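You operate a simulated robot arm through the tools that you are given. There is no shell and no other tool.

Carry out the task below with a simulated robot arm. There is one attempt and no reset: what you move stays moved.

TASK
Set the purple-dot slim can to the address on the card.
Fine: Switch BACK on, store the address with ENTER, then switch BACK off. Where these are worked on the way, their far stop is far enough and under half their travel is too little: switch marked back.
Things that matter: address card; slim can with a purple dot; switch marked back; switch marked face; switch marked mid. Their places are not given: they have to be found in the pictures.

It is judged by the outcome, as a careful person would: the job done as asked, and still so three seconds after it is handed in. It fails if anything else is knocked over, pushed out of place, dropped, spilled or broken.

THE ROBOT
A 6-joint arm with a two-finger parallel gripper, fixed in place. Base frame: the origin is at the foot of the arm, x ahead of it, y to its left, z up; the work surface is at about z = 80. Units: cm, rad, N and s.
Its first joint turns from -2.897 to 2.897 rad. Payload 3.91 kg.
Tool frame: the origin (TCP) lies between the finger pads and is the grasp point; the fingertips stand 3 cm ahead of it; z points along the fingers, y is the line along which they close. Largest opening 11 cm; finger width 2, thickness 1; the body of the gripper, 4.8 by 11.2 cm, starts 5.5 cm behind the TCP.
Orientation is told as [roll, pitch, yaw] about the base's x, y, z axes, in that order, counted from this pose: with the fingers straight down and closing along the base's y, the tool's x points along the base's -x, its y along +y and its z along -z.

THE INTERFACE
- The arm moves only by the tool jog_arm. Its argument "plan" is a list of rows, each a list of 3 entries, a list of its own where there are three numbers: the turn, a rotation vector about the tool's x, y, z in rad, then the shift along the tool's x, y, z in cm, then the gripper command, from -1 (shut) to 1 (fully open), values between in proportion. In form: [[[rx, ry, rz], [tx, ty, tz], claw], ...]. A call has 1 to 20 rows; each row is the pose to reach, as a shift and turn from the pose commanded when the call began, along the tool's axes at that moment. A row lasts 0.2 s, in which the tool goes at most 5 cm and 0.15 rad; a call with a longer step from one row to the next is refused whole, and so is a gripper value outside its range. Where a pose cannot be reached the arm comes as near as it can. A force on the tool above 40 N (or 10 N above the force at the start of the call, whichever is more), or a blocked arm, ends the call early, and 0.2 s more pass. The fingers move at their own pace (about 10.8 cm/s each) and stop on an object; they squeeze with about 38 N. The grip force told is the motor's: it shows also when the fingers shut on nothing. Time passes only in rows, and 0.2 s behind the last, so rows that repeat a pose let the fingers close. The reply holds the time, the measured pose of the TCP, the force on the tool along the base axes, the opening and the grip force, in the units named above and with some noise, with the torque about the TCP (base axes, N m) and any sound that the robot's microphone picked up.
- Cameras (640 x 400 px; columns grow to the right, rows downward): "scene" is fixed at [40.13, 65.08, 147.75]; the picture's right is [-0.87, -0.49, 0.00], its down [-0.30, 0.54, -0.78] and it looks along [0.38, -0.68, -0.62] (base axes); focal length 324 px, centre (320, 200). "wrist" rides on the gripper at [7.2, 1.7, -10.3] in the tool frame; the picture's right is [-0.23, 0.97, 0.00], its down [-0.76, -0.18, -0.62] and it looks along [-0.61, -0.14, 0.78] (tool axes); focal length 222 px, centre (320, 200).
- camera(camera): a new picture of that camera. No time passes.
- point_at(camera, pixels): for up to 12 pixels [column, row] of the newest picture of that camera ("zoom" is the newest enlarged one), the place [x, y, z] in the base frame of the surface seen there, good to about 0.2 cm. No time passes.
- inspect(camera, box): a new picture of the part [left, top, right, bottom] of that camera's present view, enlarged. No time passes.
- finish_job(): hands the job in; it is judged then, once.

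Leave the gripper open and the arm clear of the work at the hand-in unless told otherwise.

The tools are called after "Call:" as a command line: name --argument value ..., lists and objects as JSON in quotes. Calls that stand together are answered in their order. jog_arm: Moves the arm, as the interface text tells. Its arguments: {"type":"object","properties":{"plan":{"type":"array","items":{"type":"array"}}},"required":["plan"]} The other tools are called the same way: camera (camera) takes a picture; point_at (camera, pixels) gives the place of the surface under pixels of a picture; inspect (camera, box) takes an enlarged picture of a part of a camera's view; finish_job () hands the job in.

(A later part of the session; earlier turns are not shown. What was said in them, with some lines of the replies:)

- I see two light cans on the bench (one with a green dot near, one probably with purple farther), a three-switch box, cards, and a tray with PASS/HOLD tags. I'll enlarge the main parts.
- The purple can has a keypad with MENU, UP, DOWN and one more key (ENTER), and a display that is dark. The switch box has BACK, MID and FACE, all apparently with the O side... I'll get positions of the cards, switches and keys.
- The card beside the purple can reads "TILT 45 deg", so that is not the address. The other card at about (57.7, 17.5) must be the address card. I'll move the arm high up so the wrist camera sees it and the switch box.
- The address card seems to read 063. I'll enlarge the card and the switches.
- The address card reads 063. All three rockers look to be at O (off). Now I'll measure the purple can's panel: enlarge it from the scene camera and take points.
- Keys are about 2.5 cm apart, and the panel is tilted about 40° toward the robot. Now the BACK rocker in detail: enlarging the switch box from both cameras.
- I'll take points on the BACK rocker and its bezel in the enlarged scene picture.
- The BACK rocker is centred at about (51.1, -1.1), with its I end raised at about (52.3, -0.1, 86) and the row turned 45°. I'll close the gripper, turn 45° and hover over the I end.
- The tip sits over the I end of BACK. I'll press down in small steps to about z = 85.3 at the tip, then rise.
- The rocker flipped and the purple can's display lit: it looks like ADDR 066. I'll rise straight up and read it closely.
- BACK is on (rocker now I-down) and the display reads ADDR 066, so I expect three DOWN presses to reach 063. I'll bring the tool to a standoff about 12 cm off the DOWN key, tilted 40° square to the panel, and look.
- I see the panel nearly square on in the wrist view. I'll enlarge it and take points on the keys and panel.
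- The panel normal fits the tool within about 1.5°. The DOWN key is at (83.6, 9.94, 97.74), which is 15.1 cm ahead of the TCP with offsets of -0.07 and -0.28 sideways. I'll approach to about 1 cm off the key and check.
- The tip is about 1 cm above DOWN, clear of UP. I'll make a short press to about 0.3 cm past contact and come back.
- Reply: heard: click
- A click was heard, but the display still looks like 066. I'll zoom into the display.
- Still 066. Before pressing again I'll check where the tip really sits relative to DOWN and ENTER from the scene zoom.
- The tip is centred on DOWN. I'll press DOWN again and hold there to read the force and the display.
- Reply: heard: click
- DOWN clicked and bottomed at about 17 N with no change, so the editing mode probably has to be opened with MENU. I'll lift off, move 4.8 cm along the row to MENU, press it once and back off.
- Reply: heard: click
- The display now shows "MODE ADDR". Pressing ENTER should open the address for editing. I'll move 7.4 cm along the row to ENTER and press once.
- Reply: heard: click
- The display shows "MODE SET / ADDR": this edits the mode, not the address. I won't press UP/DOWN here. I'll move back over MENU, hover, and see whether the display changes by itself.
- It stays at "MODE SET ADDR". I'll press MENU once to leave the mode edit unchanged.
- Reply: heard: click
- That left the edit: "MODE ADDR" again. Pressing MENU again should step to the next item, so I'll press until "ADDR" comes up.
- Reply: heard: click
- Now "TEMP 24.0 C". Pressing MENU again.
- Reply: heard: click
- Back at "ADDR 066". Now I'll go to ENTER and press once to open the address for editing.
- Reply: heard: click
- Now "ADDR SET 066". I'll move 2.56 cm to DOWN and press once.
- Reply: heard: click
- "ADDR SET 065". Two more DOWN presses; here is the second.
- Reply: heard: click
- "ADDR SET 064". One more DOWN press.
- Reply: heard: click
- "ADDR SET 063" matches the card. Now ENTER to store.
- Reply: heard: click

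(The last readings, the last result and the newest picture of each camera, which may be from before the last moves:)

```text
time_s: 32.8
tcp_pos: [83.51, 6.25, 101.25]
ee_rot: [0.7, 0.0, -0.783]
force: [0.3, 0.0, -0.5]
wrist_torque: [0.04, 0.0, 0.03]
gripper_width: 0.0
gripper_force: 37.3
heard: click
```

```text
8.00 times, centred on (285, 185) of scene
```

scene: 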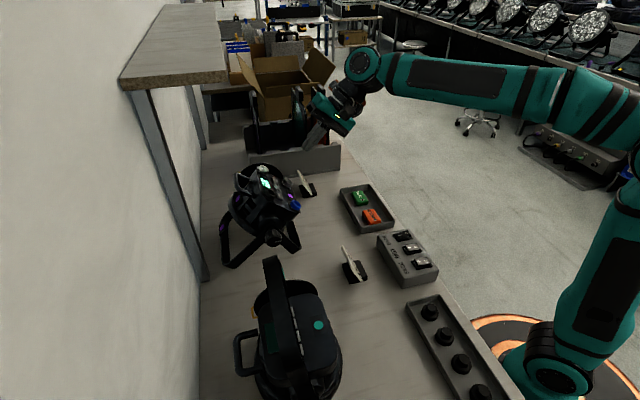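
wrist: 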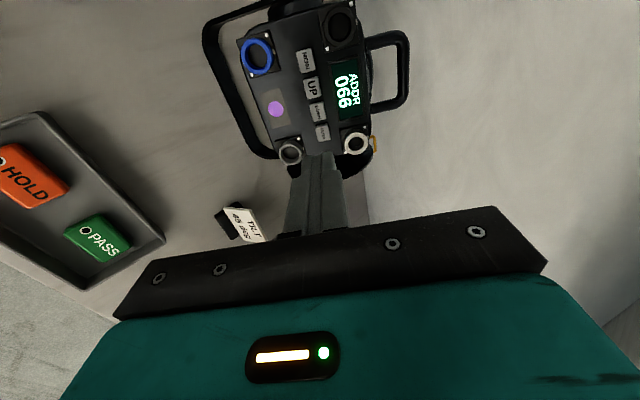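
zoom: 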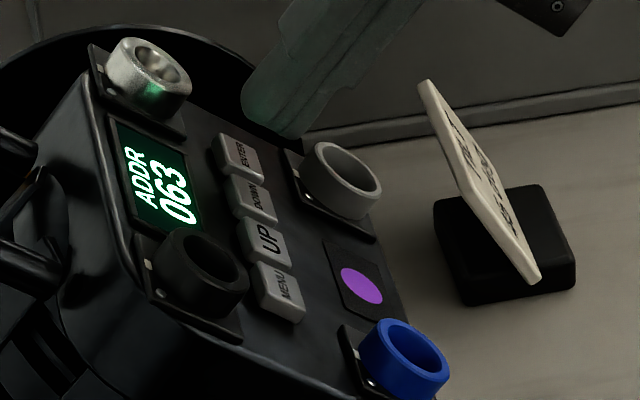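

Stored: "ADDR 063" without SET. Next I'll retract from the panel and go back above the BACK switch's O end with the tool upright.

Call:
jog_arm --plan '[[[0, 0, 0], [0, 0, -3], -1], [[0, 0, 0], [0, 0, -6.5], -1], [[0, 0, 0], [0, 0, -10], -1], [[0.0875, 0, 0], [2.21, -2.9, -11.0], -1], [[0.175, 0, 0], [4.42, -5.81, -12.0], -1], [[0.2625, 0, 0], [6.63, -8.72, -13.0], -1], [[0.35, 0, 0], [8.84, -11.62, -14.0], -1], [[0.4375, 0, 0], [11.05, -14.5, -15.0], -1], [[0.525, 0, 0], [13.25, -17.4, -16.0], -1], [[0.6125, 0, 0], [15.46, -20.3, -17.0], -1], [[0.7, 0, 0], [17.67, -23.24, -18.06], -1], [[0.7, 0, 0], [17.67, -23.24, -18.06], -1]]'

Call:
inspect --camera "scene" --box '[365, 190, 455, 265]'

```text
time_s: 35.4
tcp_pos: [50.22, -2.18, 100.21]
ee_rot: [-0.004, 0.0, -0.786]
force: [-0.2, 0.8, 0.2]
wrist_torque: [-0.01, -0.01, 0.01]
gripper_width: 0.01
gripper_force: 37.7
```

```text
5.33 times, centred on (410, 228) of scene
```

zoom: 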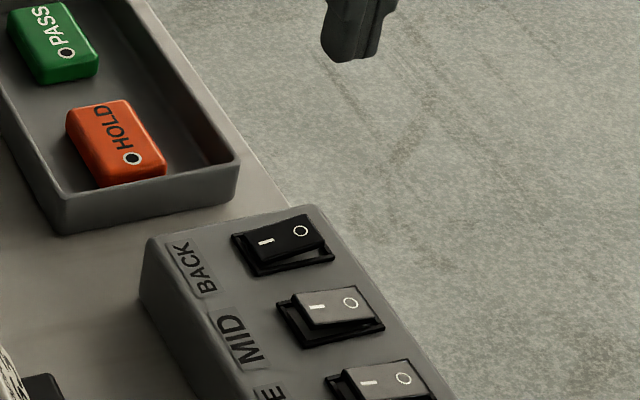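

Tip is above the O end. I'll descend in steps and press to the same depth as before (TCP z about 88.35), then rise.

Call:
jog_arm --plan '[[[0, 0, 0], [0.07, 0.07, 4], -1], [[0, 0, 0], [0.07, 0.07, 8], -1], [[0, 0, 0], [0.07, 0.07, 10], -1], [[0, 0, 0], [0.07, 0.07, 10.9], -1], [[0, 0, 0], [0.07, 0.07, 11.3], -1], [[0, 0, 0], [0.07, 0.07, 11.6], -1], [[0, 0, 0], [0.07, 0.07, 11.8], -1], [[0, 0, 0], [0.07, 0.07, 11.86], -1]]'

Call:
inspect --camera "scene" --box '[365, 190, 455, 265]'

Call:
inspect --camera "scene" --box '[210, 150, 330, 270]'

```text
time_s: 37.3
tcp_pos: [50.08, -2.19, 88.49]
ee_rot: [0.003, -0.004, -0.784]
force: [-8.9, -3.8, 9.2]
wrist_torque: [-0.03, 0.23, 0.09]
gripper_width: 0.0
gripper_force: 37.4
stopped in row 8: the force on the tool passed its limit at 42 N (the readings are from after the stop); the commanded pose is now the measured one
```

```text
5.33 times, centred on (410, 228) of scene
```

zoom: 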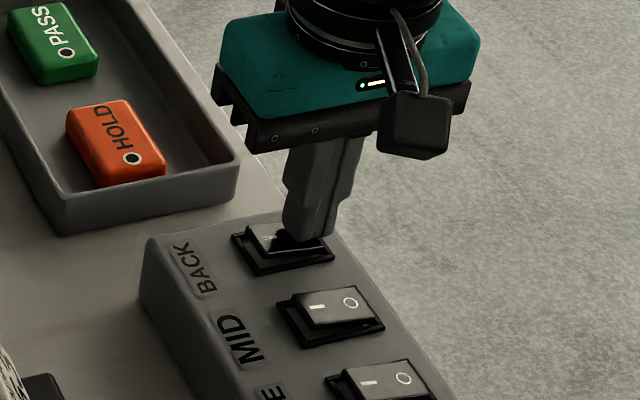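

```text
3.33 times, centred on (270, 210) of scene
```

zoom: 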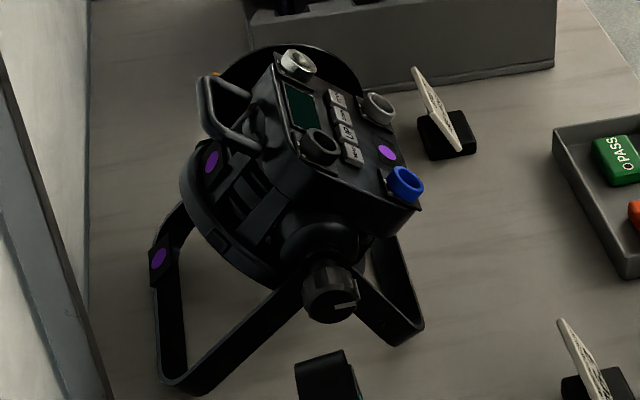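

The display went dark, so BACK is off. I'll rise straight up, then open the gripper while clear.

Call:
jog_arm --plan '[[[0, 0, 0], [0, 0, -1], -1], [[0, 0, 0], [0, 0, -4], -1], [[0, 0, 0], [0, 0, -8], -1], [[0, 0, 0], [0, 0, -12], -1], [[0, 0, 0], [0, 0, -16], -1], [[0, 0, 0], [0, 0, -20], -1], [[0, 0, 0], [0, 0, -22], 1], [[0, 0, 0], [0, 0, -22], 1], [[0, 0, 0], [0, 0, -22], 1], [[0, 0, 0], [0, 0, -22], 1]]'

Call:
camera --camera "scene"

Call:
inspect --camera "scene" --box '[375, 222, 440, 275]'

Call:
inspect --camera "scene" --box '[210, 150, 330, 270]'

```text
time_s: 39.5
tcp_pos: [49.96, -2.05, 110.38]
ee_rot: [0.0, -0.002, -0.786]
force: [0.3, -0.6, -0.4]
wrist_torque: [-0.03, -0.01, -0.02]
gripper_width: 11.01
gripper_force: 0.1
```

```text
taken
```

scene: 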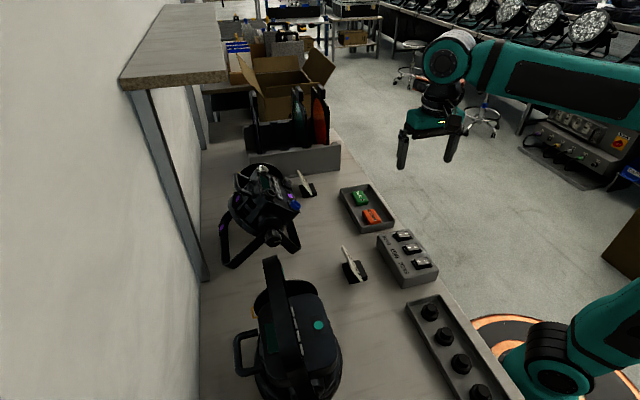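

```text
7.55 times, centred on (408, 248) of scene
```

zoom: 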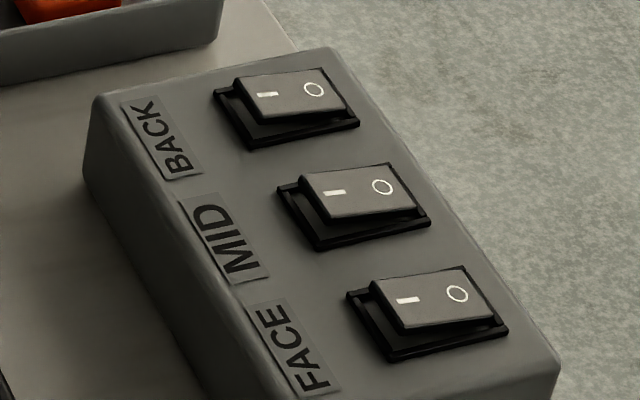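

```text
3.33 times, centred on (270, 210) of scene
```

zoom: 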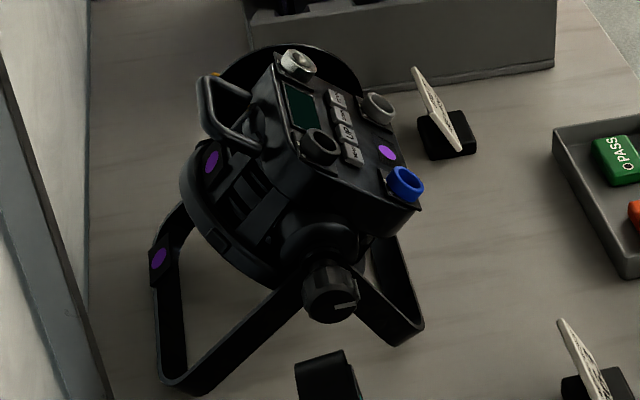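

All three rockers are at O, the display is dark after 063 was stored, the can and cards haven't moved, and the arm is clear with the gripper open. Handing in.

Call:
finish_job

```text
The job is handed in.
```

The purple-dot can is now set to address 063, the number on the address card, and the job is handed in.

- **Power on:** I switched BACK on, and the can's display lit up showing address 066.
- **Address:** I stepped it down to 063 and stored it with ENTER. The display then showed ADDR 063.
- **Power off:** I switched BACK off and the display went dark. MID and FACE were never touched and are still off.

**Mode screen:** On the way I opened the can's mode setting by mistake. I left it with MENU without changing anything, and it still read ADDR.

**Force limit:** The last press on BACK reached 42 N, just over the 40 N stop limit. The switch still flipped fully, and the box looks unmoved.

In the final pictures the cans and cards are where they started. The arm is clear and the gripper is open.
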